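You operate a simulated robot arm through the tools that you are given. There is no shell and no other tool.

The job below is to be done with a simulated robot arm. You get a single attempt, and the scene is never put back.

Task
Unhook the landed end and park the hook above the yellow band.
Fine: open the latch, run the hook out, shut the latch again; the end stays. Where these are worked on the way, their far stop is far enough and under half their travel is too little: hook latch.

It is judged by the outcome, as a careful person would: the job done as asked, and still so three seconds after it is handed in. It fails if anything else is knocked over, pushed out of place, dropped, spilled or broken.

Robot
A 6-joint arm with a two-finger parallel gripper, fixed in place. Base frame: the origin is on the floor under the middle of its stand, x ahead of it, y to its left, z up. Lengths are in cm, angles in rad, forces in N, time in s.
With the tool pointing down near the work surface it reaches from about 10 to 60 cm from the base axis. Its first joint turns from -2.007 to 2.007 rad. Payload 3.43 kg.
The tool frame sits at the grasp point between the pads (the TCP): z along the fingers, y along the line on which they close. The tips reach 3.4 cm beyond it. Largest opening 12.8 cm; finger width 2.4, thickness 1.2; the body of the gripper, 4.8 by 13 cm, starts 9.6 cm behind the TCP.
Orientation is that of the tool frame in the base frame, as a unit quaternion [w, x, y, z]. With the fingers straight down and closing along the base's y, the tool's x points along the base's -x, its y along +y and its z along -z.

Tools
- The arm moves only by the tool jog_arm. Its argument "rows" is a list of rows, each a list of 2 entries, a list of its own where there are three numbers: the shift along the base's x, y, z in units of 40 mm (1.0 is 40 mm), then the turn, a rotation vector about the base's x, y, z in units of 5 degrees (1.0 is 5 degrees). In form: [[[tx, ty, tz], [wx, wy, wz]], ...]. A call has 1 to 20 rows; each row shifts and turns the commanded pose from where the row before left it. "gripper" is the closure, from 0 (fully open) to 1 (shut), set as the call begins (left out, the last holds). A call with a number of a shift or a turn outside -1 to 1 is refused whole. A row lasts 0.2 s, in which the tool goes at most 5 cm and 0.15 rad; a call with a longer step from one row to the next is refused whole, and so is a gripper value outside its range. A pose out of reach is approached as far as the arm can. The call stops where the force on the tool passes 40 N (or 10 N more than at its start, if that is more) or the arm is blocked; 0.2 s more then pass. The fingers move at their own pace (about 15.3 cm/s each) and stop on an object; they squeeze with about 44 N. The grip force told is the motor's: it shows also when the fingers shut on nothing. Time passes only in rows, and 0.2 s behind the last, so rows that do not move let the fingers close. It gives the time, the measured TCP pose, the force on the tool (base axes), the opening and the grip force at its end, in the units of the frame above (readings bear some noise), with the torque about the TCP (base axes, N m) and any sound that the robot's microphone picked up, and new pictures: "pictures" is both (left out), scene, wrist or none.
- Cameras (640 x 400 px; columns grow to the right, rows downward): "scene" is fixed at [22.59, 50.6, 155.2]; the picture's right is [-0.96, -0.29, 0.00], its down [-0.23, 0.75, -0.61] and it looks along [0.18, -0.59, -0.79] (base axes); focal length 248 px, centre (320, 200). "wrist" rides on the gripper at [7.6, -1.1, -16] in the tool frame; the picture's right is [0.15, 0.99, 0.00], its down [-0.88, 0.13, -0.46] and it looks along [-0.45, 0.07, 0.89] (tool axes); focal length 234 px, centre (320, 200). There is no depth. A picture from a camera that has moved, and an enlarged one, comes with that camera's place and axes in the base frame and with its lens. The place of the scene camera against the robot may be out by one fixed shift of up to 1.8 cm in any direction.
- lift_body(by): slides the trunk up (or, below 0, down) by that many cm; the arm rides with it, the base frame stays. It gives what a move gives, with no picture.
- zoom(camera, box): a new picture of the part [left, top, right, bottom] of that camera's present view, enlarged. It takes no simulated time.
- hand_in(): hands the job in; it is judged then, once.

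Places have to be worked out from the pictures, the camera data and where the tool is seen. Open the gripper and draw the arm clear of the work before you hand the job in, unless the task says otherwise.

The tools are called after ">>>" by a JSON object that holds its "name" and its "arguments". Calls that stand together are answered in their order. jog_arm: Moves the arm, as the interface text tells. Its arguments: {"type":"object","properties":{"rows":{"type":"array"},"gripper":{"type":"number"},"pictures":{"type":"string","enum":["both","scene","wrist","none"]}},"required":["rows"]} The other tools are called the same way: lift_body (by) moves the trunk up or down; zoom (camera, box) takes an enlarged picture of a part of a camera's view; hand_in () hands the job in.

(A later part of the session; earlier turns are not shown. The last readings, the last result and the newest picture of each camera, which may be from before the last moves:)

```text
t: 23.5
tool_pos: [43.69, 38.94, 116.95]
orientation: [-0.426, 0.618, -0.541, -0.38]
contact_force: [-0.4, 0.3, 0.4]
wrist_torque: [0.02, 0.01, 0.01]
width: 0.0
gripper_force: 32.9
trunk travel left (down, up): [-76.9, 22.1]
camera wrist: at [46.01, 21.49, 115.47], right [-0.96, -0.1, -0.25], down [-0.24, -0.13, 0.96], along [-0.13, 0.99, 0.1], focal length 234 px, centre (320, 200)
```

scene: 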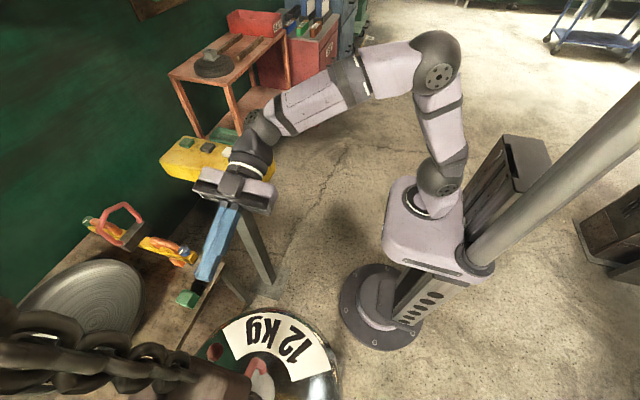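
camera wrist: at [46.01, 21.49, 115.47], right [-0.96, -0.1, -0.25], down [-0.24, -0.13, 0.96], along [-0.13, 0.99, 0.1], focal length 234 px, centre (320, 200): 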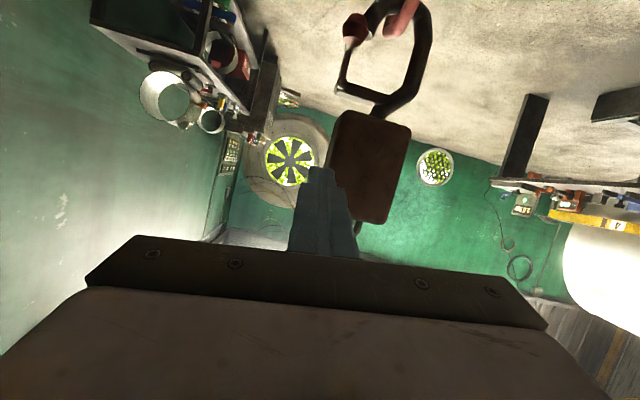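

The picture shows the hook well, plus a bench on the far right with a yellow item, which I'll check by zooming. Then I'll yaw slightly so the wrist stays clear of the pendant before going lower.

>>> {"name": "zoom", "arguments": {"camera": "wrist", "box": [470, 80, 640, 260]}}

>>> {"name": "zoom", "arguments": {"camera": "wrist", "box": [310, 0, 450, 120]}}

>>> {"name": "jog_arm", "arguments": {"rows": [[[-0.05, 0.25, 0], [0, 0, -1]], [[-0.05, 0.25, 0], [0, 0, -1]], [[-0.05, 0.25, 0], [0, 0, -1]]]}}

```text
2.22 times, centred on (555, 170) of wrist
camera zoom: at [46.01, 21.49, 115.47], right [-0.96, -0.1, -0.25], down [-0.24, -0.13, 0.96], along [-0.13, 0.99, 0.1], focal length 520 px, centre (-202, 267)
```

zoom: 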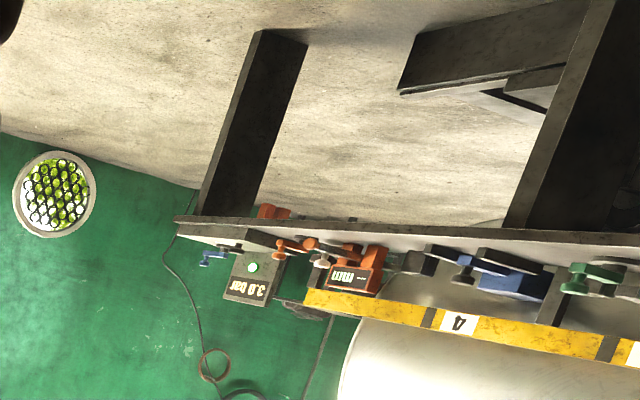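

```text
3.33 times, centred on (380, 60) of wrist
camera zoom: at [46.01, 21.49, 115.47], right [-0.96, -0.1, -0.25], down [-0.24, -0.13, 0.96], along [-0.13, 0.99, 0.1], focal length 781 px, centre (120, 667)
```

zoom: 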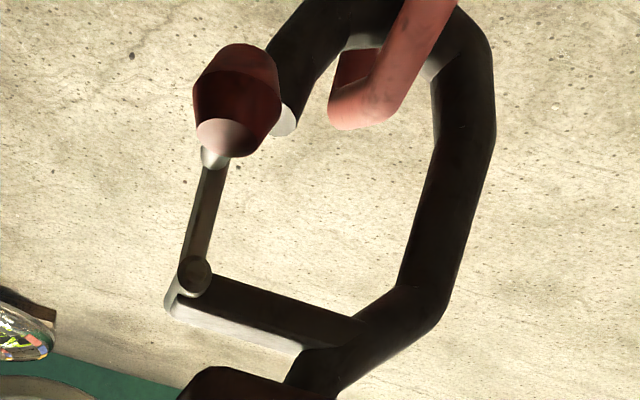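

```text
t: 24.3
tool_pos: [43.18, 41.82, 116.81]
orientation: [0.473, -0.542, 0.617, 0.321]
contact_force: [-0.8, 1.0, -0.5]
wrist_torque: [0.03, 0.0, 0.01]
width: 0.01
gripper_force: 32.4
trunk travel left (down, up): [-76.9, 22.1]
camera wrist: at [40.75, 24.51, 115.46], right [-0.96, 0.15, -0.25], down [-0.26, -0.07, 0.96], along [0.13, 0.99, 0.1], focal length 234 px, centre (320, 200)
```

scene: 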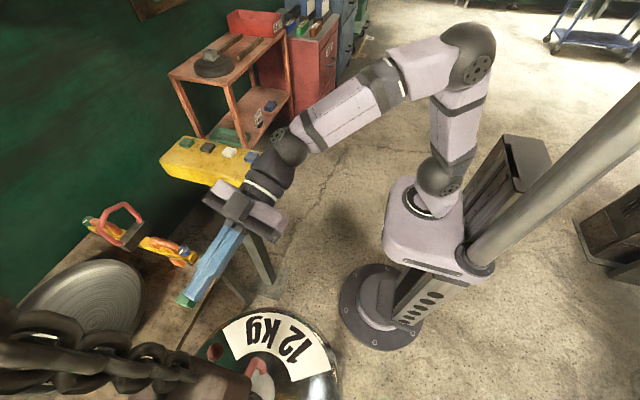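
wrist: 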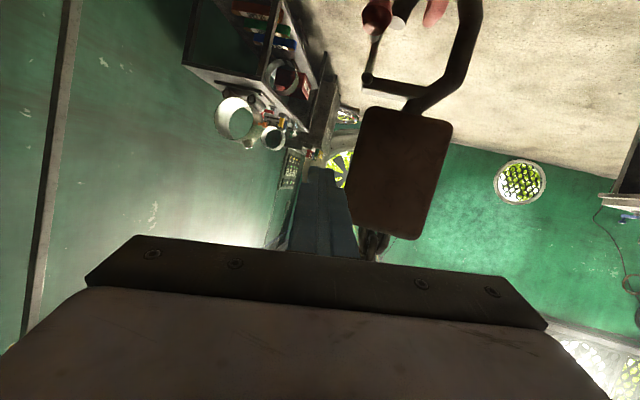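

The view is good and the wrist now sits clear of the pendant. I'll lower the trunk 12 cm to bring the camera level with the hook.

>>> {"name": "lift_body", "arguments": {"by": -12}}

```text
t: 25.8
tool_pos: [43.12, 41.89, 104.78]
orientation: [0.472, -0.542, 0.616, 0.322]
contact_force: [-0.4, -0.1, -0.3]
wrist_torque: [0.0, 0.04, 0.02]
width: 0.0
gripper_force: 32.9
trunk travel left (down, up): [-64.9, 34.1]
```

>>> {"name": "zoom", "arguments": {"camera": "wrist", "box": [290, 0, 530, 150]}}

>>> {"name": "zoom", "arguments": {"camera": "scene", "box": [160, 250, 320, 400]}}

```text
2.67 times, centred on (410, 75) of wrist
camera zoom: at [40.81, 24.48, 103.44], right [-0.96, 0.15, -0.25], down [-0.26, -0.07, 0.96], along [0.13, 0.99, 0.1], focal length 624 px, centre (80, 533)
```

zoom: 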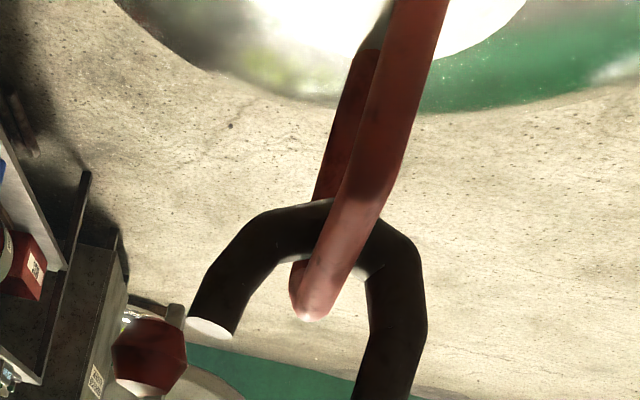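

```text
2.67 times, centred on (240, 325) of scene
camera zoom: at [22.59, 50.6, 155.2], right [-0.96, -0.29, 0.0], down [-0.23, 0.75, -0.61], along [0.18, -0.59, -0.79], focal length 660 px, centre (533, -133)
```

zoom: 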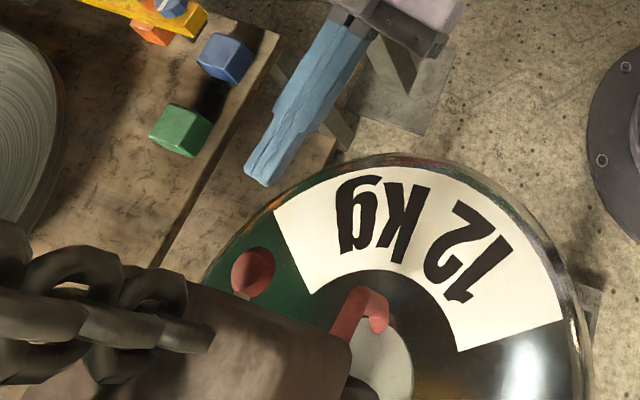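

The geometry agrees across views: latch pivot ≈ (42.8, 55, 102.3), knob ≈ (43.3, 51.1, 97.9) with its axis along y, hook tip ≈ (41.2, 56, 95.5), and bail underside near z≈93. I'll level the tool to point along +y at a staging spot in front of the knob.

>>> {"name": "jog_arm", "arguments": {"rows": [[[0, 0, -0.2], [0.966, -0.26, 0]], [[0, 0, -0.2], [0.966, -0.26, 0]], [[0, 0, -0.25], [0.966, -0.26, 0]], [[0, 0, -0.25], [0.966, -0.26, 0]], [[0, 0, -0.25], [0, 0, 1]], [[0, 0, -0.25], [0, 0, 1]], [[0, 0, -0.3], [0, 0, 1]]]}}

```text
t: 27.4
tool_pos: [43.26, 41.93, 97.99]
orientation: [-0.527, 0.534, -0.465, -0.469]
contact_force: [0.4, -0.4, 0.7]
wrist_torque: [-0.02, 0.01, -0.01]
width: 0.0
gripper_force: 32.7
trunk travel left (down, up): [-64.9, 34.1]
camera wrist: at [45.44, 26.01, 90.67], right [-0.96, -0.01, -0.27], down [-0.24, -0.45, 0.86], along [-0.13, 0.89, 0.43], focal length 234 px, centre (320, 200)
```

scene: 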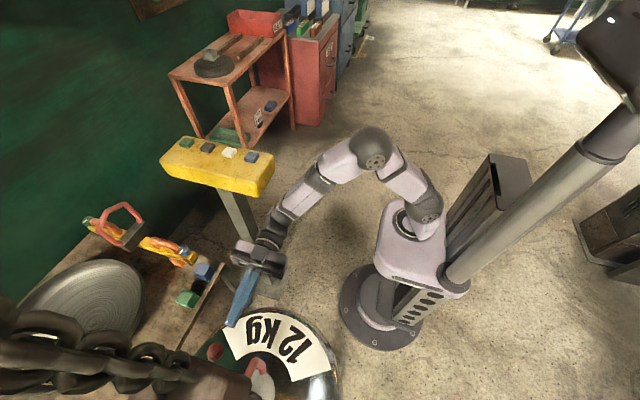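
wrist: 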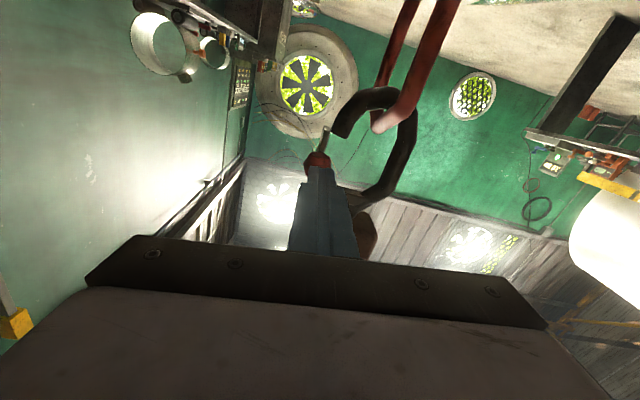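

The closed fingertips line up with the knob at about (43.3, 51.1, 98). I'll zoom in to see how the latch sits against the hook tip.

>>> {"name": "zoom", "arguments": {"camera": "wrist", "box": [270, 60, 450, 240]}}

>>> {"name": "zoom", "arguments": {"camera": "scene", "box": [180, 290, 300, 400]}}

```text
2.22 times, centred on (360, 150) of wrist
camera zoom: at [45.44, 26.01, 90.67], right [-0.96, -0.01, -0.27], down [-0.24, -0.45, 0.86], along [-0.13, 0.89, 0.43], focal length 520 px, centre (231, 311)
```

zoom: 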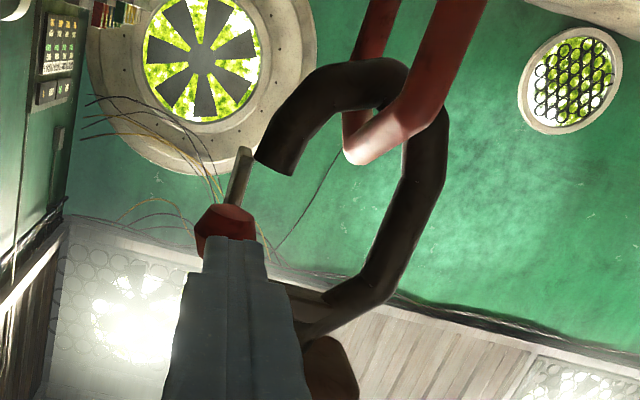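

```text
3.64 times, centred on (240, 345) of scene
camera zoom: at [22.59, 50.6, 155.2], right [-0.96, -0.29, 0.0], down [-0.23, 0.75, -0.61], along [0.18, -0.59, -0.79], focal length 900 px, centre (611, -327)
```

zoom: 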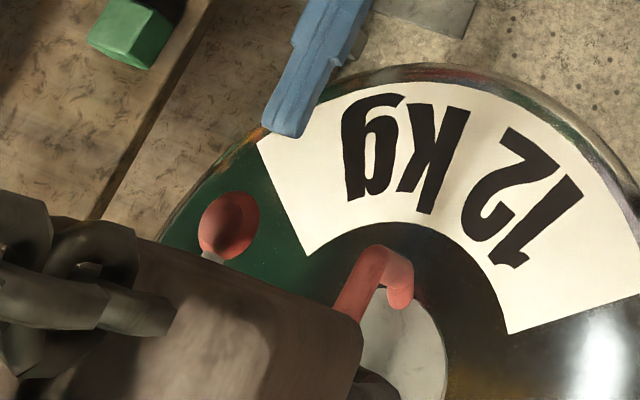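

The latch bar lies on the +x outer side of the hook tip, so it must swing outward and up towards +x. I'll open the fingers part-way and slide them around the knob as a loose cage.

>>> {"name": "jog_arm", "arguments": {"rows": [[[0, 0, 0], [0, 0, 0]], [[0, 0, 0], [0, 0, 0]], [[0, 0.3, 0], [0, 0, 0]], [[0, 0.3, 0], [0, 0, 0]], [[0, 0.3, 0], [0, 0, 0]], [[0, 0.3, 0], [0, 0, 0]]], "gripper": 0.5}}

```text
t: 28.8
tool_pos: [43.01, 46.79, 97.91]
orientation: [-0.528, 0.534, -0.465, -0.468]
contact_force: [-0.1, 0.5, -0.2]
wrist_torque: [-0.02, -0.01, 0.02]
width: 6.39
gripper_force: 0.0
trunk travel left (down, up): [-64.9, 34.1]
camera wrist: at [45.41, 30.83, 90.72], right [-0.96, -0.01, -0.27], down [-0.24, -0.45, 0.86], along [-0.13, 0.89, 0.44], focal length 234 px, centre (320, 200)
```

scene: 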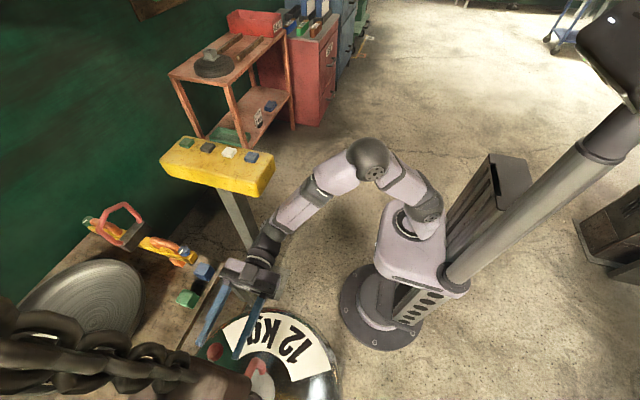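
wrist: 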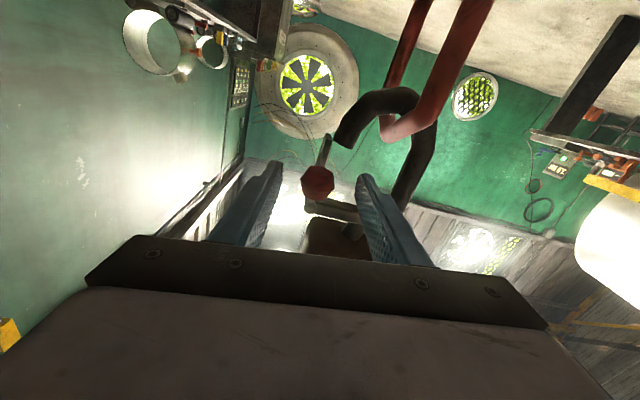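

The knob is centred between the fingers. I'll zoom in to refine its height before advancing.

>>> {"name": "zoom", "arguments": {"camera": "wrist", "box": [240, 100, 440, 250]}}

>>> {"name": "zoom", "arguments": {"camera": "scene", "box": [180, 280, 300, 400]}}

```text
2.67 times, centred on (340, 175) of wrist
camera zoom: at [45.41, 30.83, 90.72], right [-0.96, -0.01, -0.27], down [-0.24, -0.45, 0.86], along [-0.13, 0.89, 0.44], focal length 624 px, centre (267, 267)
```

zoom: 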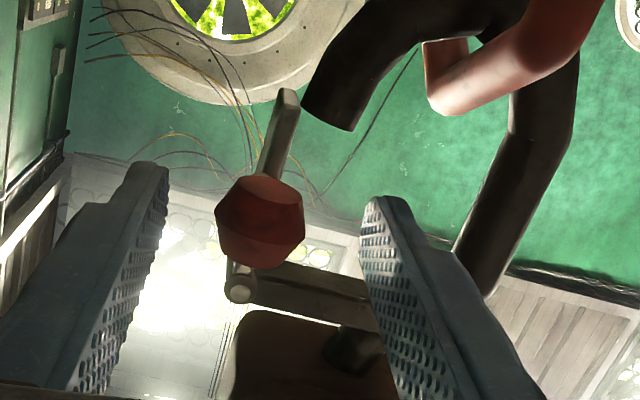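

```text
3.33 times, centred on (240, 340) of scene
camera zoom: at [22.59, 50.6, 155.2], right [-0.96, -0.29, 0.0], down [-0.23, 0.75, -0.61], along [0.18, -0.59, -0.79], focal length 825 px, centre (587, -267)
```

zoom: 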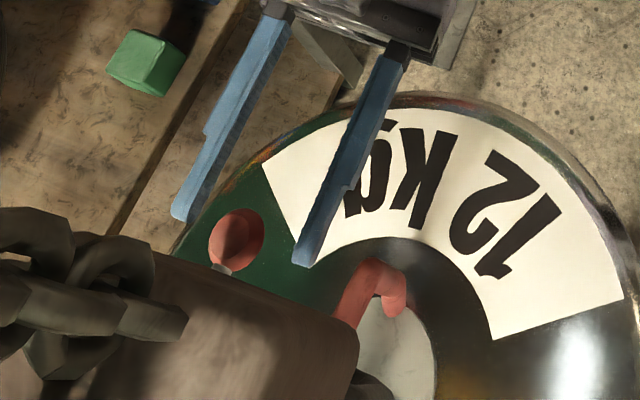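

Cross-checking views puts the knob at about (43.2, 49.7, 98.5) and the latch pivot at about (42.8, ~54, 103.1), so the radius is about 4.6 cm. I'll narrow the cage around the knob, nudging up and in slightly, and then swing the first 30° outwards.

>>> {"name": "jog_arm", "arguments": {"rows": [[[0.05, 0.1, 0.08], [0, 0, 0]], [[0, 0.1, 0.07], [0, 0, 0]], [[0, 0, 0], [0, 0, 0]], [[0, 0, 0], [0, 0, 0]]], "gripper": 0.69}}

```text
t: 29.8
tool_pos: [43.4, 47.48, 98.64]
orientation: [-0.527, 0.535, -0.465, -0.469]
contact_force: [-0.5, -0.3, 0.1]
wrist_torque: [0.02, 0.0, 0.05]
width: 3.97
gripper_force: 0.1
trunk travel left (down, up): [-64.9, 34.1]
camera wrist: at [45.66, 31.6, 91.35], right [-0.96, -0.01, -0.27], down [-0.24, -0.45, 0.86], along [-0.13, 0.89, 0.43], focal length 234 px, centre (320, 200)
```

scene: 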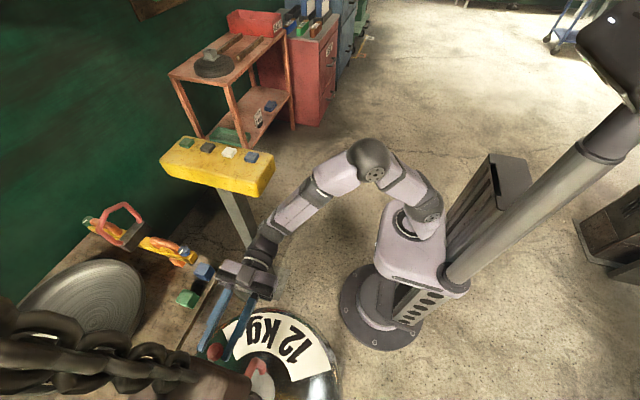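
wrist: 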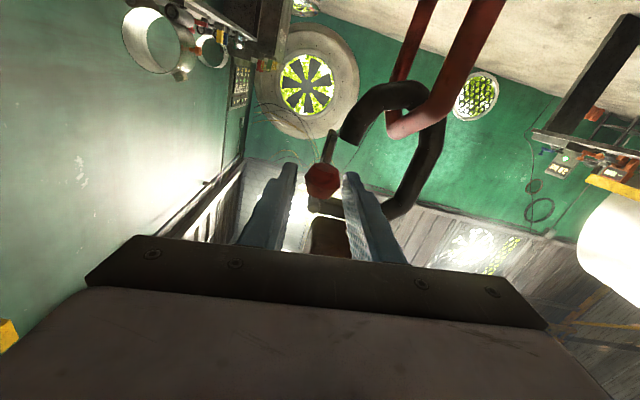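

The knob is caged between the fingers. I'll swing the first 30° along the arc.

>>> {"name": "jog_arm", "arguments": {"rows": [[[0.1, 0, 0.012], [0, -1, 0]], [[0.098, 0, 0.02], [0, -1, 0]], [[0.097, 0, 0.028], [0, -1, 0]], [[0.093, 0, 0.037], [0, -1, 0]], [[0.09, 0, 0.045], [0, -1, 0]], [[0.085, 0, 0.052], [0, -1, 0]]]}}

```text
t: 31.2
tool_pos: [46.21, 47.65, 100.02]
orientation: [-0.629, 0.638, -0.314, -0.315]
contact_force: [-0.6, 0.4, -1.5]
wrist_torque: [0.14, 0.0, 0.0]
width: 4.03
gripper_force: 1.1
out of reach, approached as far as the arm can: row 6
trunk travel left (down, up): [-64.9, 34.1]
camera wrist: at [51.87, 31.74, 94.77], right [-0.7, -0.01, -0.71], down [-0.63, -0.45, 0.63], along [-0.33, 0.89, 0.31], focal length 234 px, centre (320, 200)
```

scene: 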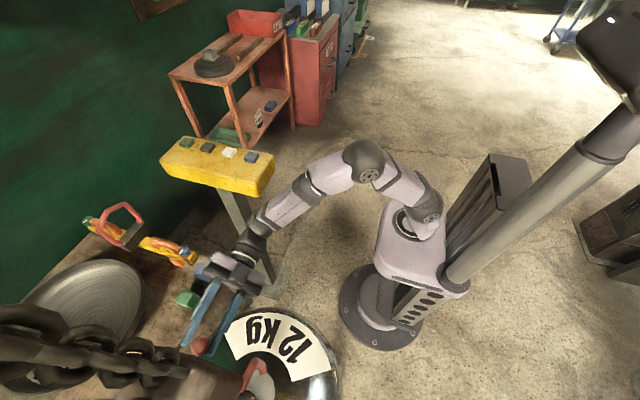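
wrist: 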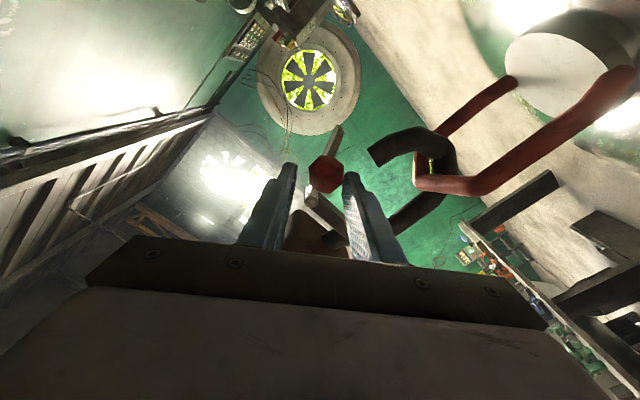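

The latch end has separated from the hook tip, but the block may also have shifted. I'll zoom in to check.

>>> {"name": "zoom", "arguments": {"camera": "wrist", "box": [240, 90, 480, 260]}}

>>> {"name": "zoom", "arguments": {"camera": "scene", "box": [0, 280, 360, 400]}}

```text
2.35 times, centred on (360, 175) of wrist
camera zoom: at [51.87, 31.74, 94.77], right [-0.7, -0.01, -0.71], down [-0.63, -0.45, 0.63], along [-0.33, 0.89, 0.31], focal length 551 px, centre (226, 259)
```

zoom: 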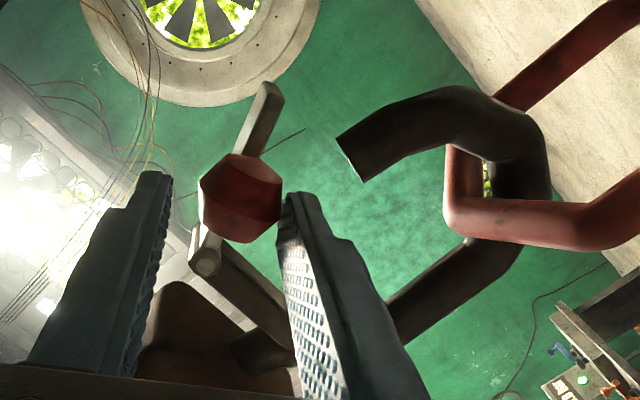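

```text
1.78 times, centred on (180, 340) of scene
camera zoom: at [22.59, 50.6, 155.2], right [-0.96, -0.29, 0.0], down [-0.23, 0.75, -0.61], along [0.18, -0.59, -0.79], focal length 440 px, centre (569, -49)
```

zoom: 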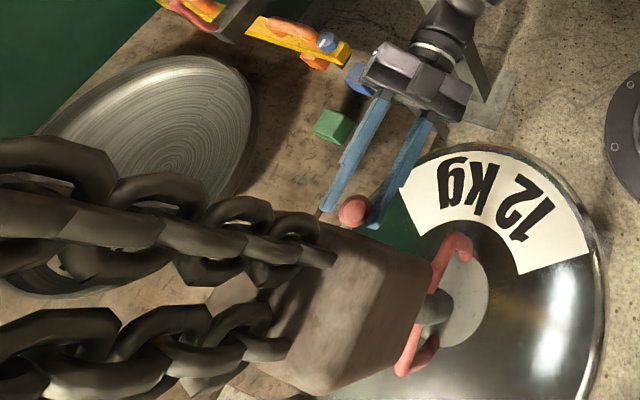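

The latch is turning, but the hook hangs freely and drifted about 1.7 cm in +x with it. The pivot is now at about (44.5, 103), the knob at about (46.6, 99.0), and the latch is roughly 28° open. The force is tiny. I'll re-centre on the knob and continue the arc gently.

>>> {"name": "jog_arm", "arguments": {"rows": [[[0.09, 0, -0.1], [0, 0, 0]], [[0.09, 0, -0.1], [0, 0, 0]], [[0.08, 0, 0.055], [0, -1, 0]], [[0.075, 0, 0.06], [0, -1, 0]]]}}

```text
t: 32.2
tool_pos: [50.46, 48.56, 102.23]
orientation: [-0.653, 0.664, -0.258, -0.259]
contact_force: [-1.3, 1.3, -0.1]
wrist_torque: [-0.02, 0.02, 0.08]
width: 3.95
gripper_force: 0.3
out of reach, approached as far as the arm can: row 3, 4
trunk travel left (down, up): [-64.9, 34.1]
camera wrist: at [56.92, 32.76, 98.11], right [-0.57, -0.02, -0.82], down [-0.73, -0.45, 0.51], along [-0.38, 0.89, 0.25], focal length 234 px, centre (320, 200)
```

scene: 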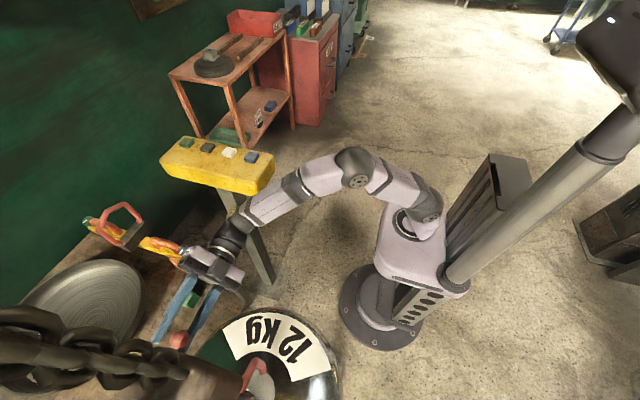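
wrist: 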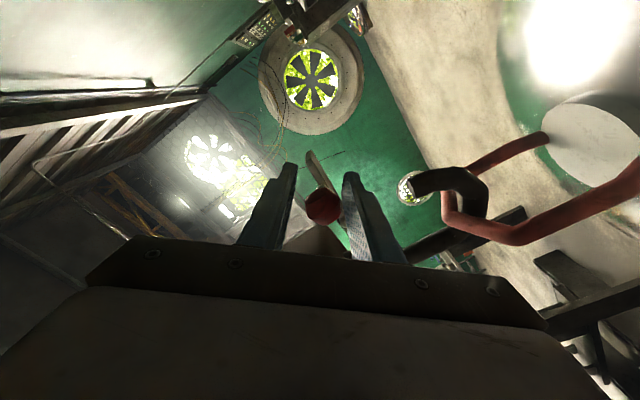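

The arm couldn't hold that roll and drifted outwards to x≈50.5, although the force stayed small. I'll check the hook, latch and load before continuing.

>>> {"name": "zoom", "arguments": {"camera": "wrist", "box": [260, 110, 520, 270]}}

>>> {"name": "zoom", "arguments": {"camera": "scene", "box": [0, 280, 360, 400]}}

```text
2.46 times, centred on (390, 190) of wrist
camera zoom: at [56.92, 32.76, 98.11], right [-0.57, -0.02, -0.82], down [-0.73, -0.45, 0.51], along [-0.38, 0.89, 0.25], focal length 576 px, centre (148, 225)
```

zoom: 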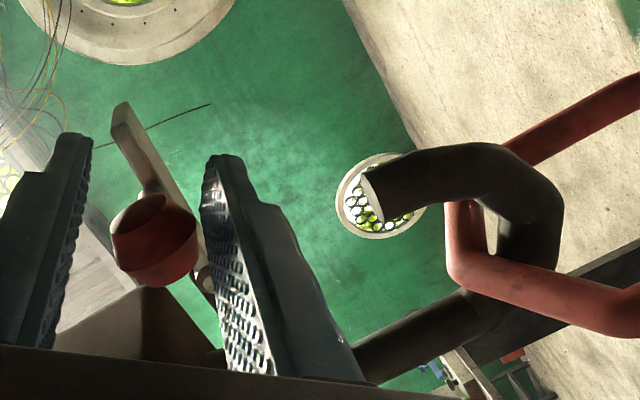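

```text
1.78 times, centred on (180, 340) of scene
camera zoom: at [22.59, 50.6, 155.2], right [-0.96, -0.29, 0.0], down [-0.23, 0.75, -0.61], along [0.18, -0.59, -0.79], focal length 440 px, centre (569, -49)
```

zoom: 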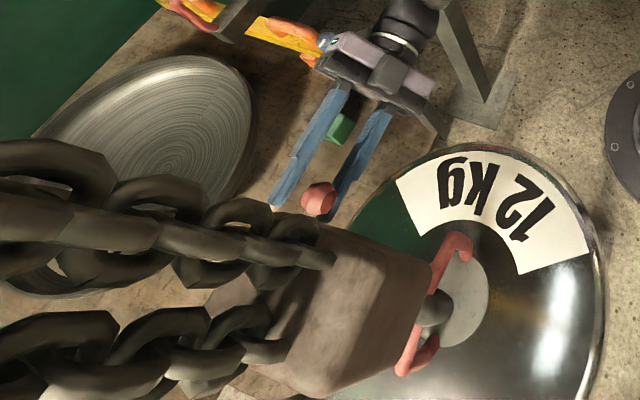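

The load and bail are unmoved, and the latch is now open about 85° (knob ≈ (49.1, 103), pivot ≈ (44.5, 103.3)). I'll open the fingers a little, back straight out in −y, and see whether the latch stays open by itself.

>>> {"name": "jog_arm", "arguments": {"rows": [[[0, 0, 0], [0, 0, 0]], [[0, -0.3, 0], [0, 0, 0]], [[0, -0.4, 0], [0, 0, 0]], [[0, -0.4, 0], [0, 0, 0]], [[0, -0.4, 0], [0, 0, 0]], [[0, 0, 0], [0, 1, 0]], [[0, 0, 0], [0, 1, 0]], [[0, 0, 0], [0, 1, 0]]], "gripper": 0.6}}

```text
t: 34.0
tool_pos: [51.33, 42.91, 103.27]
orientation: [-0.615, 0.623, -0.341, -0.343]
contact_force: [-0.3, 1.0, -0.6]
wrist_torque: [-0.04, 0.02, -0.01]
width: 5.14
gripper_force: 0.1
out of reach, approached as far as the arm can: row 2, 3, 4, 5
trunk travel left (down, up): [-64.9, 34.1]
camera wrist: at [56.51, 27.01, 97.46], right [-0.76, -0.01, -0.65], down [-0.58, -0.45, 0.68], along [-0.3, 0.89, 0.34], focal length 234 px, centre (320, 200)
```

scene: 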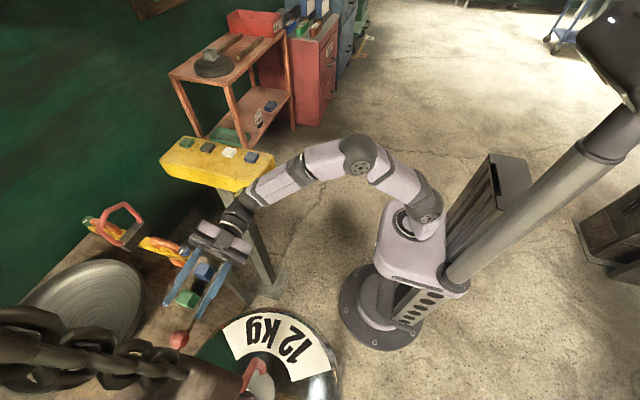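
wrist: 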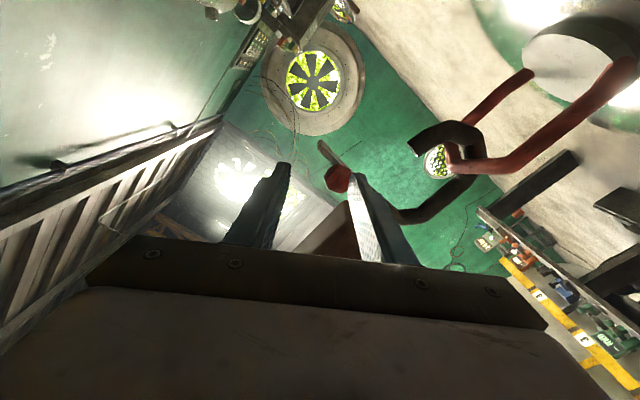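

I'll zoom in on the latch to check its angle now that it's released.

>>> {"name": "zoom", "arguments": {"camera": "wrist", "box": [290, 100, 530, 250]}}

>>> {"name": "zoom", "arguments": {"camera": "scene", "box": [0, 280, 360, 400]}}

>>> {"name": "zoom", "arguments": {"camera": "scene", "box": [140, 120, 300, 320]}}

```text
2.67 times, centred on (410, 175) of wrist
camera zoom: at [56.51, 27.01, 97.46], right [-0.76, -0.01, -0.65], down [-0.58, -0.45, 0.68], along [-0.3, 0.89, 0.34], focal length 624 px, centre (80, 267)
```

zoom: 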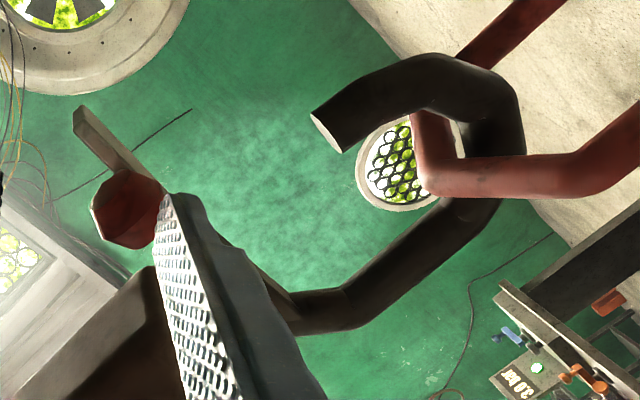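

```text
1.78 times, centred on (180, 340) of scene
camera zoom: at [22.59, 50.6, 155.2], right [-0.96, -0.29, 0.0], down [-0.23, 0.75, -0.61], along [0.18, -0.59, -0.79], focal length 440 px, centre (569, -49)
```

zoom: 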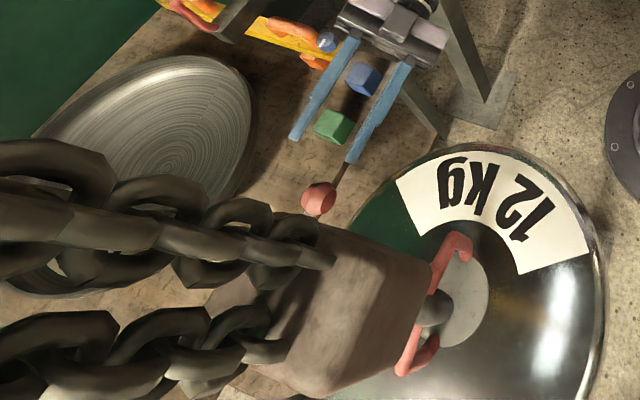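

```text
2.00 times, centred on (220, 220) of scene
camera zoom: at [22.59, 50.6, 155.2], right [-0.96, -0.29, 0.0], down [-0.23, 0.75, -0.61], along [0.18, -0.59, -0.79], focal length 495 px, centre (520, 160)
```

zoom: 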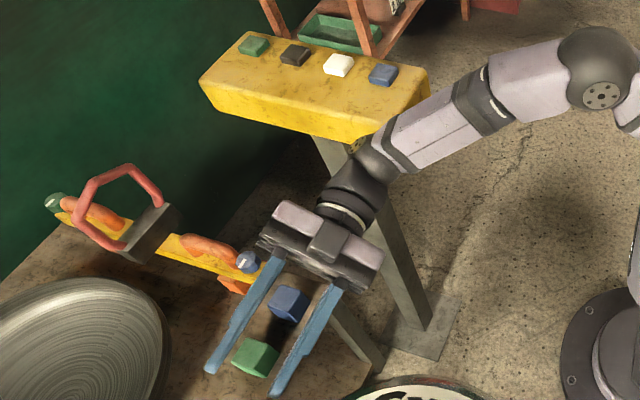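

The latch holds at about 85° open, and the hook also stays where it was pushed, so the trolley seems to stay put. I'll close the fingers into a poker and put it just under the knob, so I can push the latch gently up to its far stop.

>>> {"name": "jog_arm", "arguments": {"rows": [[[-0.08, -0.1, -0.12], [0, 1, 0]], [[-0.08, 0, -0.12], [0, 1, 0]], [[-0.08, 0, -0.14], [0, 1, 0]], [[-0.08, 0, -0.14], [0, 1, 0]], [[-0.08, 0, -0.14], [0, 1, 0]], [[-0.08, 0, -0.14], [0, 1, 0]], [[-0.08, 0, -0.14], [0, 0, 0]]], "gripper": 1}}

```text
t: 35.6
tool_pos: [49.2, 42.49, 99.46]
orientation: [-0.506, 0.513, -0.488, -0.492]
contact_force: [-0.3, -0.2, -0.4]
wrist_torque: [0.06, 0.01, 0.03]
width: 0.01
gripper_force: 32.9
trunk travel left (down, up): [-64.9, 34.1]
camera wrist: at [50.77, 26.59, 91.92], right [-0.98, -0.01, -0.18], down [-0.16, -0.45, 0.88], along [-0.09, 0.89, 0.45], focal length 234 px, centre (320, 200)
```

scene: 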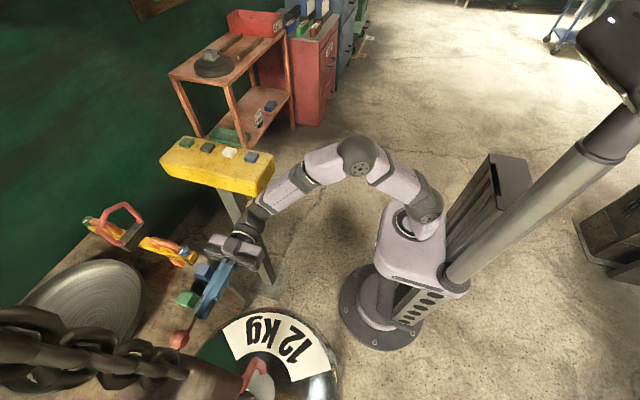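
wrist: 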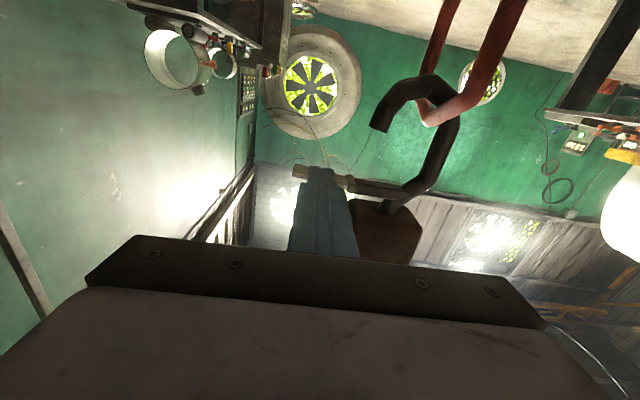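

The latch is almost horizontal with the poker below it. I'll advance 5 cm under the knob and raise slowly.

>>> {"name": "jog_arm", "arguments": {"rows": [[[0, 0.4, 0], [0, 0, 0]], [[0, 0.4, 0], [0, 0, 0]], [[0, 0.4, 0], [0, 0, 0]], [[0, 0, 0.1], [0, 0, 0]], [[0, 0, 0.1], [0, 0, 0]], [[0, 0, 0.1], [0, 0, 0]], [[0, 0, 0.1], [0, 0, 0]], [[0, 0, 0.1], [0, 0, 0]]]}}

```text
t: 37.4
tool_pos: [49.22, 47.28, 101.42]
orientation: [-0.506, 0.513, -0.488, -0.492]
contact_force: [0.7, 1.4, 0.3]
wrist_torque: [0.01, 0.04, 0.0]
width: 0.0
gripper_force: 33.4
trunk travel left (down, up): [-64.9, 34.1]
camera wrist: at [50.8, 31.42, 93.92], right [-0.98, -0.01, -0.19], down [-0.16, -0.45, 0.88], along [-0.09, 0.89, 0.44], focal length 234 px, centre (320, 200)
```

scene: 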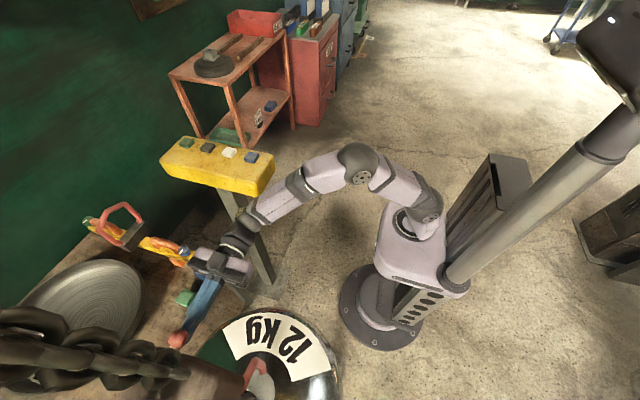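
wrist: 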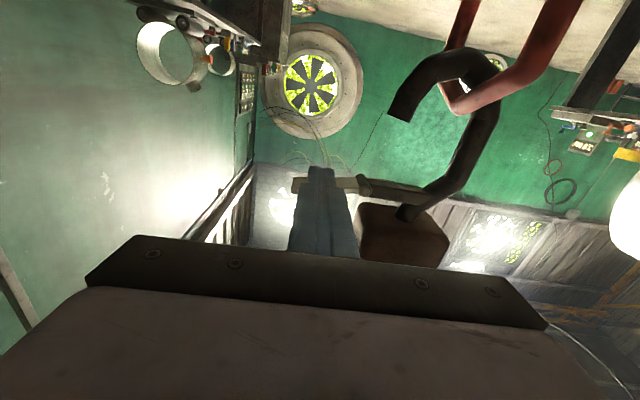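

Still low force. I'll zoom in to see whether the knob rides on the poker and how far the latch has turned, then keep raising.

>>> {"name": "zoom", "arguments": {"camera": "wrist", "box": [260, 40, 500, 250]}}

>>> {"name": "zoom", "arguments": {"camera": "scene", "box": [100, 240, 300, 400]}}

```text
1.90 times, centred on (380, 145) of wrist
camera zoom: at [50.8, 31.42, 93.92], right [-0.98, -0.01, -0.19], down [-0.16, -0.45, 0.88], along [-0.09, 0.89, 0.44], focal length 446 px, centre (206, 305)
```

zoom: 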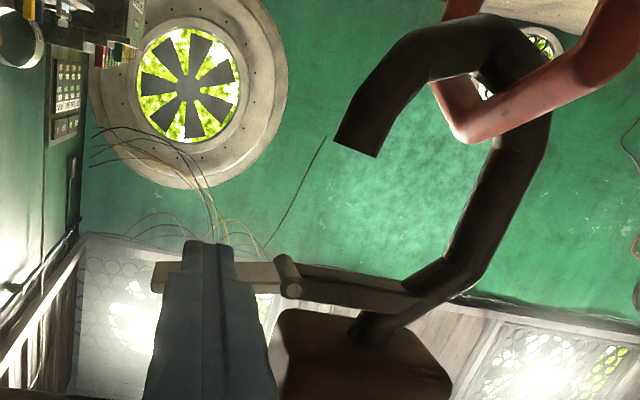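

```text
2.50 times, centred on (200, 320) of scene
camera zoom: at [22.59, 50.6, 155.2], right [-0.96, -0.29, 0.0], down [-0.23, 0.75, -0.61], along [0.18, -0.59, -0.79], focal length 619 px, centre (620, -100)
```

zoom: 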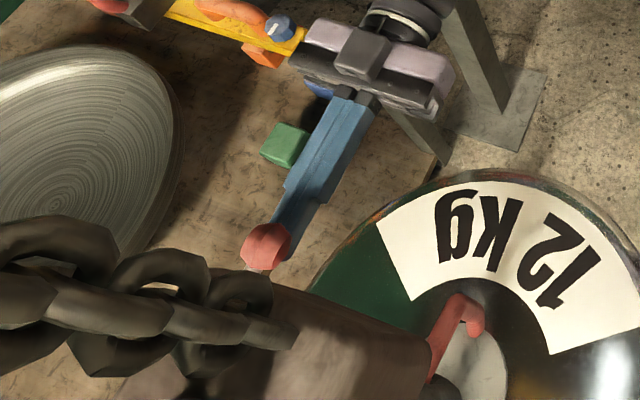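

The latch is now just past horizontal and still moving freely. I'll keep raising in small steps until the stop is felt.

>>> {"name": "jog_arm", "arguments": {"rows": [[[0, 0, 0.1], [0, 0, 0]], [[0, 0, 0.1], [0, 0, 0]], [[-0.02, 0, 0.1], [0, 0, 0]], [[-0.03, 0, 0.1], [0, 0, 0]], [[-0.04, 0, 0.1], [0, 0, 0]]]}}

```text
t: 38.6
tool_pos: [49.18, 47.47, 101.68]
orientation: [-0.497, 0.515, -0.499, -0.488]
contact_force: [0.3, -0.9, -39.2]
wrist_torque: [-1.04, -0.22, -0.24]
width: 0.01
gripper_force: 32.8
trunk travel left (down, up): [-64.9, 34.1]
camera wrist: at [50.59, 31.42, 94.7], right [-0.99, -0.01, -0.17], down [-0.15, -0.43, 0.89], along [-0.09, 0.9, 0.42], focal length 234 px, centre (320, 200)
```

scene: 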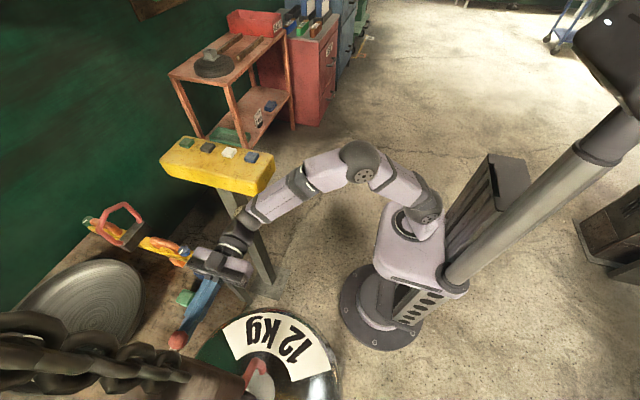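
wrist: 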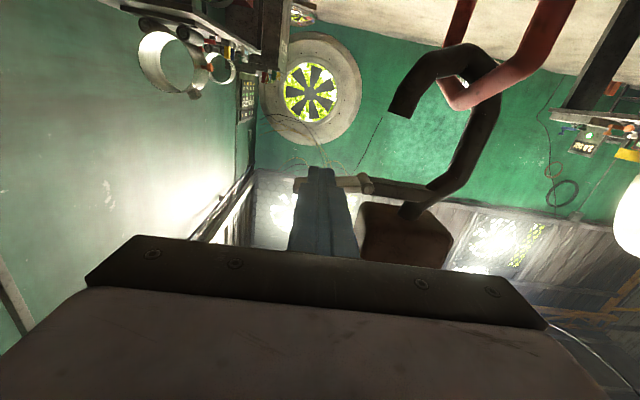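

The force jumped to 39 N at z≈101.7, so the latch has hit its far stop, about horizontal. I'll back down and out so it isn't loaded.

>>> {"name": "jog_arm", "arguments": {"rows": [[[0, 0, -0.15], [0, 0, 0]], [[0, 0, -0.2], [0, 0, 0]], [[0, 0, -0.2], [0, 0, 0]], [[0, -0.3, 0], [0, 0, 0]], [[0, -0.4, 0], [0, 0, 0]], [[-0.2, -0.4, 0], [0, 0, 0]], [[-0.4, 0, 0], [0, 0, 0]], [[-0.4, 0, 0], [0, 0, 0]], [[-0.4, 0, 0.2], [0, 0, 0]]]}}

```text
t: 40.6
tool_pos: [43.1, 42.98, 102.03]
orientation: [-0.507, 0.513, -0.488, -0.492]
contact_force: [0.3, 0.3, 1.6]
wrist_torque: [0.02, 0.0, -0.02]
width: 0.0
gripper_force: 33.6
trunk travel left (down, up): [-64.9, 34.1]
camera wrist: at [44.73, 26.99, 94.55], right [-0.98, -0.01, -0.19], down [-0.16, -0.45, 0.88], along [-0.09, 0.89, 0.44], focal length 234 px, centre (320, 200)
```

scene: 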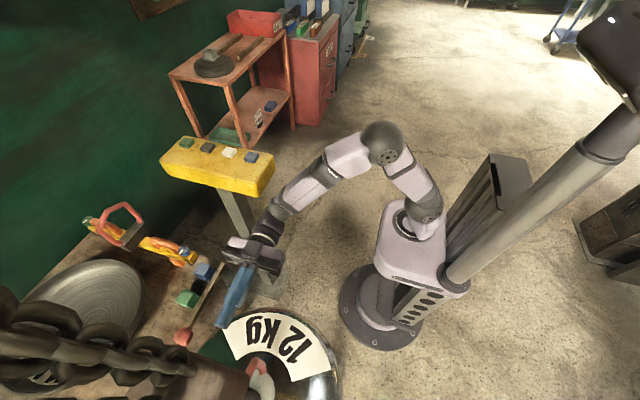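
wrist: 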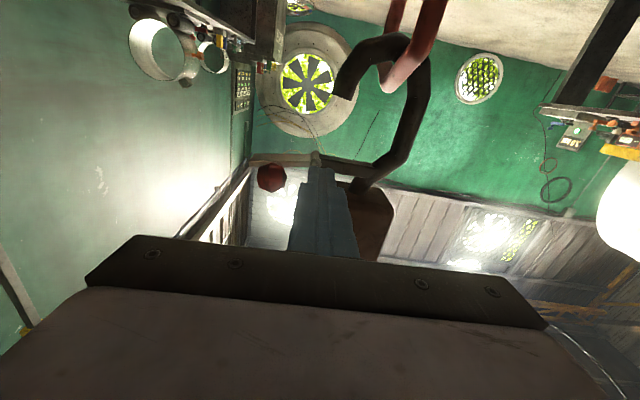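

The latch stays open with the knob clearly out to the side. I'll zoom to see where the hook now hangs relative to the bail.

>>> {"name": "zoom", "arguments": {"camera": "scene", "box": [0, 280, 360, 400]}}

>>> {"name": "zoom", "arguments": {"camera": "wrist", "box": [230, 0, 470, 230]}}

```text
1.78 times, centred on (180, 340) of scene
camera zoom: at [22.59, 50.6, 155.2], right [-0.96, -0.29, 0.0], down [-0.23, 0.75, -0.61], along [0.18, -0.59, -0.79], focal length 440 px, centre (569, -49)
```

zoom: 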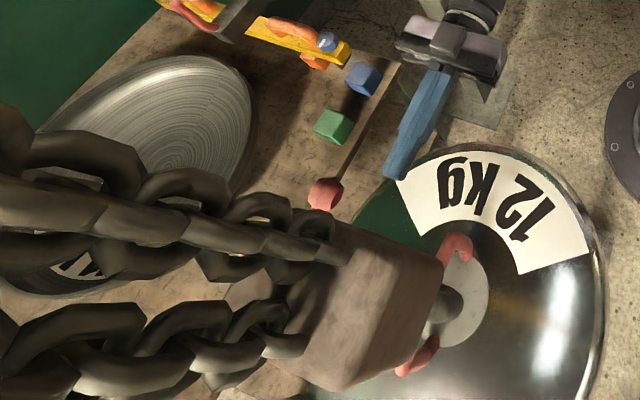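

```text
1.74 times, centred on (350, 115) of wrist
camera zoom: at [44.73, 26.99, 94.55], right [-0.98, -0.01, -0.19], down [-0.16, -0.45, 0.88], along [-0.09, 0.89, 0.44], focal length 407 px, centre (268, 348)
```

zoom: 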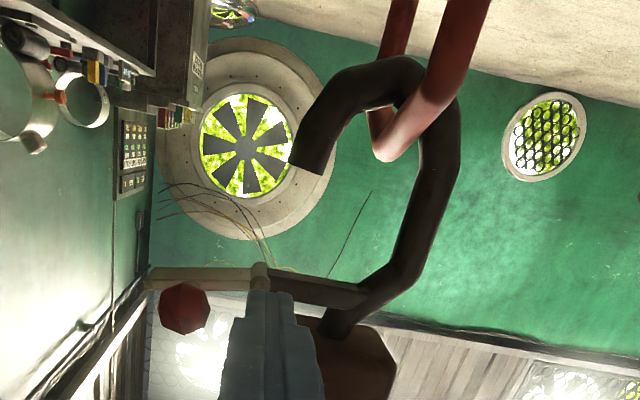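

The hook seems to have eased back a little. I'll wait a moment without moving and compare, to learn whether it swings freely.

>>> {"name": "jog_arm", "arguments": {"rows": [[[0, -0.2, 0], [0, 0, 0]], [[0, 0, 0], [0, 0, 0]], [[0, 0, 0], [0, 0, 0]], [[0, 0, 0], [0, 0, 0]], [[0, 0, 0], [0, 0, 0]]]}}

>>> {"name": "zoom", "arguments": {"camera": "scene", "box": [0, 280, 360, 400]}}

>>> {"name": "zoom", "arguments": {"camera": "wrist", "box": [230, 0, 470, 230]}}

```text
t: 41.8
tool_pos: [43.07, 42.04, 102.03]
orientation: [-0.506, 0.513, -0.488, -0.492]
contact_force: [-0.2, 0.4, 0.4]
wrist_torque: [0.0, -0.02, -0.01]
width: 0.0
gripper_force: 32.5
trunk travel left (down, up): [-64.9, 34.1]
camera wrist: at [44.77, 26.17, 94.51], right [-0.98, -0.01, -0.19], down [-0.16, -0.45, 0.88], along [-0.09, 0.89, 0.44], focal length 234 px, centre (320, 200)
```

scene: 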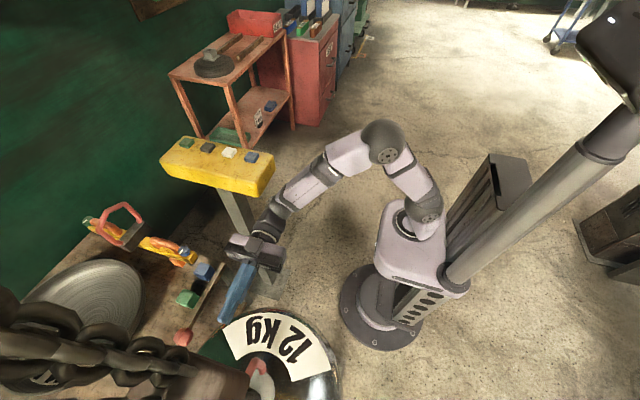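
wrist: 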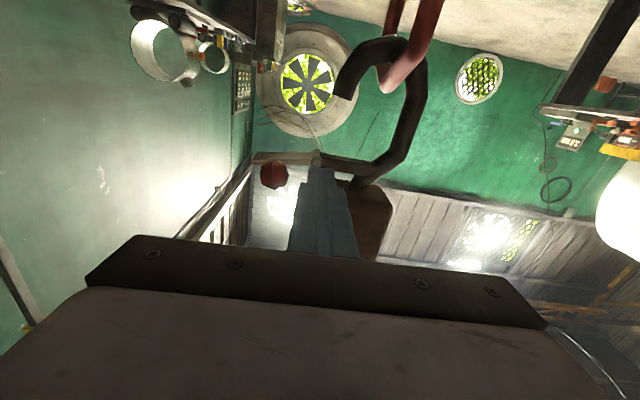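

```text
1.78 times, centred on (180, 340) of scene
camera zoom: at [22.59, 50.6, 155.2], right [-0.96, -0.29, 0.0], down [-0.23, 0.75, -0.61], along [0.18, -0.59, -0.79], focal length 440 px, centre (569, -49)
```

zoom: 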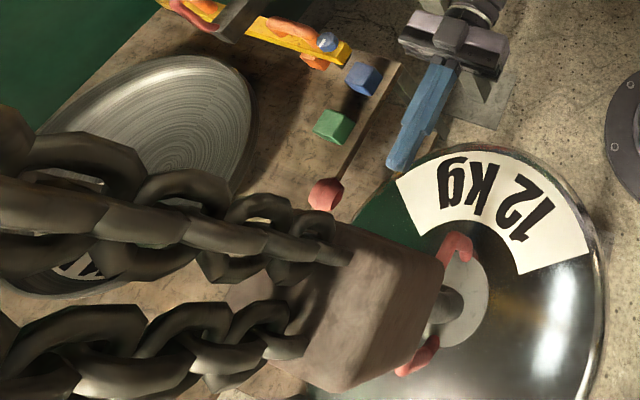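

```text
1.74 times, centred on (350, 115) of wrist
camera zoom: at [44.77, 26.17, 94.51], right [-0.98, -0.01, -0.19], down [-0.16, -0.45, 0.88], along [-0.09, 0.89, 0.44], focal length 407 px, centre (268, 348)
```

zoom: 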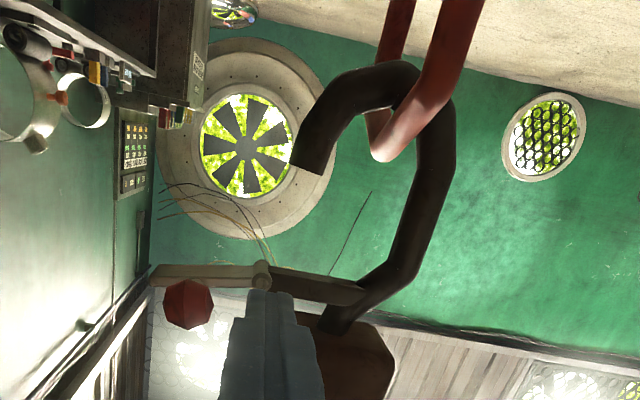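

The hook is static and simply stays where it's nudged, and the latch stays open. Next I'll test the pendant, so I'll raise the trunk straight up to clear everything.

>>> {"name": "lift_body", "arguments": {"by": 27}}

```text
t: 44.5
tool_pos: [43.17, 42.07, 129.09]
orientation: [-0.507, 0.513, -0.489, -0.491]
contact_force: [-0.2, 0.3, -0.7]
wrist_torque: [0.02, -0.03, 0.02]
width: 0.03
gripper_force: 33.3
trunk travel left (down, up): [-91.9, 7.1]
```

Clear of everything at z≈129. I'll swing the tool to point down while moving over towards the near end of the pendant, staying well above it.

>>> {"name": "jog_arm", "arguments": {"rows": [[[0.05, -0.3, 0.1], [-1, 0, 0]], [[0.05, -0.4, 0.1], [-1, 0, 0]], [[0.05, -0.4, 0], [-1, 0, 0]], [[0.05, -0.4, 0], [-1, 0, 0]], [[0.05, -0.45, 0], [-1, 0, 0]], [[0.05, -0.5, 0], [-1, 0, 0]], [[0.08, -0.5, 0], [-1, 0, 0]], [[0.08, -0.5, 0], [-1, 0, 0]], [[0.08, -0.5, 0], [-1, 0, 0]], [[0.08, -0.5, 0], [-1, 0, 0]], [[0.08, -0.5, 0], [-1, 0, 0]], [[0.08, -0.5, 0], [-1, 0, 0]], [[0.08, -0.5, 0], [-1, 0, 0]], [[0.08, -0.5, 0], [-1, 0, 0]], [[0.08, -0.5, 0], [-1, 0, 0]], [[0.08, -0.5, 0], [-1, 0, 0]], [[0.08, -0.5, 0], [-1, 0, 0]], [[0.08, -0.5, 0], [-1, 0, 0]]]}}

```text
t: 48.3
tool_pos: [48.21, 8.07, 129.93]
orientation: [0.006, 0.721, -0.693, -0.001]
contact_force: [-0.1, 0.6, 0.5]
wrist_torque: [-0.05, -0.01, 0.03]
width: 0.0
gripper_force: 33.0
trunk travel left (down, up): [-91.9, 7.1]
camera wrist: at [49.82, 0.8, 145.78], right [-0.98, -0.19, 0.01], down [-0.16, 0.88, 0.45], along [-0.09, 0.44, -0.89], focal length 234 px, centre (320, 200)
```

scene: 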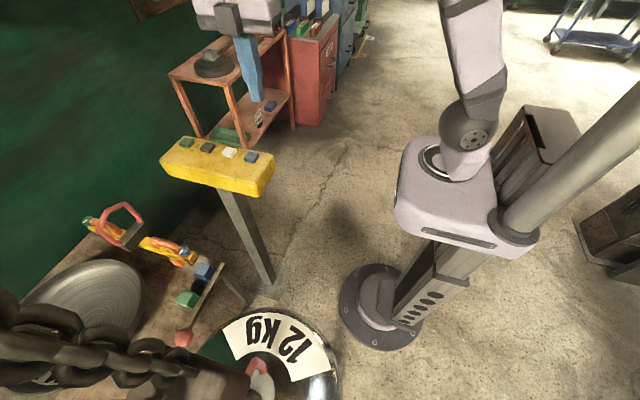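
wrist: 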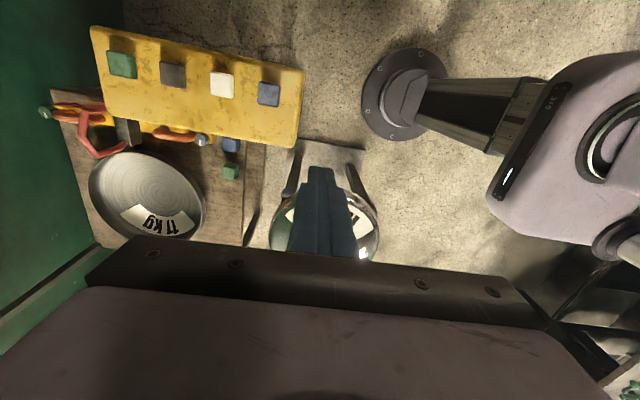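

The buttons compute to x≈57 (blue), 64 (white), 71 (black) and 78 (green), at y≈4 and top z≈106. I'll go above blue and look before pressing.

>>> {"name": "jog_arm", "arguments": {"rows": [[[0.54, -0.25, -0.3], [0, 0, 0]], [[0.54, -0.25, -0.3], [0, 0, 0]], [[0.54, -0.25, -0.4], [0, 0, 0]], [[0.54, -0.25, -0.5], [0, 0, 0]], [[0, 0, -0.6], [0, 0, 0]], [[0, 0, -0.6], [0, 0, 0]], [[0, 0, -0.6], [0, 0, 0]], [[0, 0, -0.5], [0, 0, 0]]]}}

```text
t: 50.1
tool_pos: [56.85, 4.34, 114.56]
orientation: [0.005, 0.721, -0.693, -0.002]
contact_force: [-0.3, 1.2, 0.4]
wrist_torque: [-0.01, 0.0, -0.01]
width: 0.0
gripper_force: 33.6
trunk travel left (down, up): [-91.9, 7.1]
camera wrist: at [58.5, -3.06, 130.6], right [-0.98, -0.19, 0.01], down [-0.16, 0.88, 0.45], along [-0.09, 0.44, -0.89], focal length 234 px, centre (320, 200)
```

scene: 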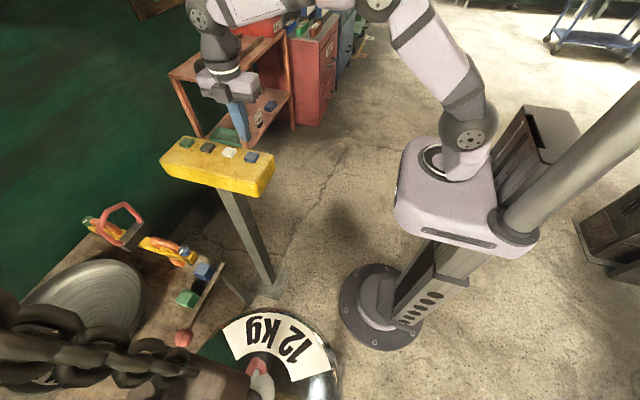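
wrist: 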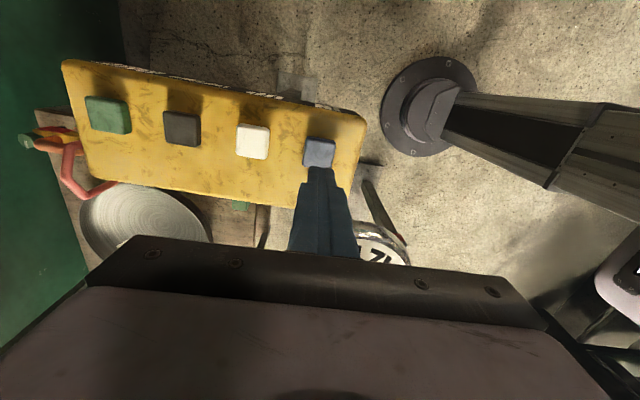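

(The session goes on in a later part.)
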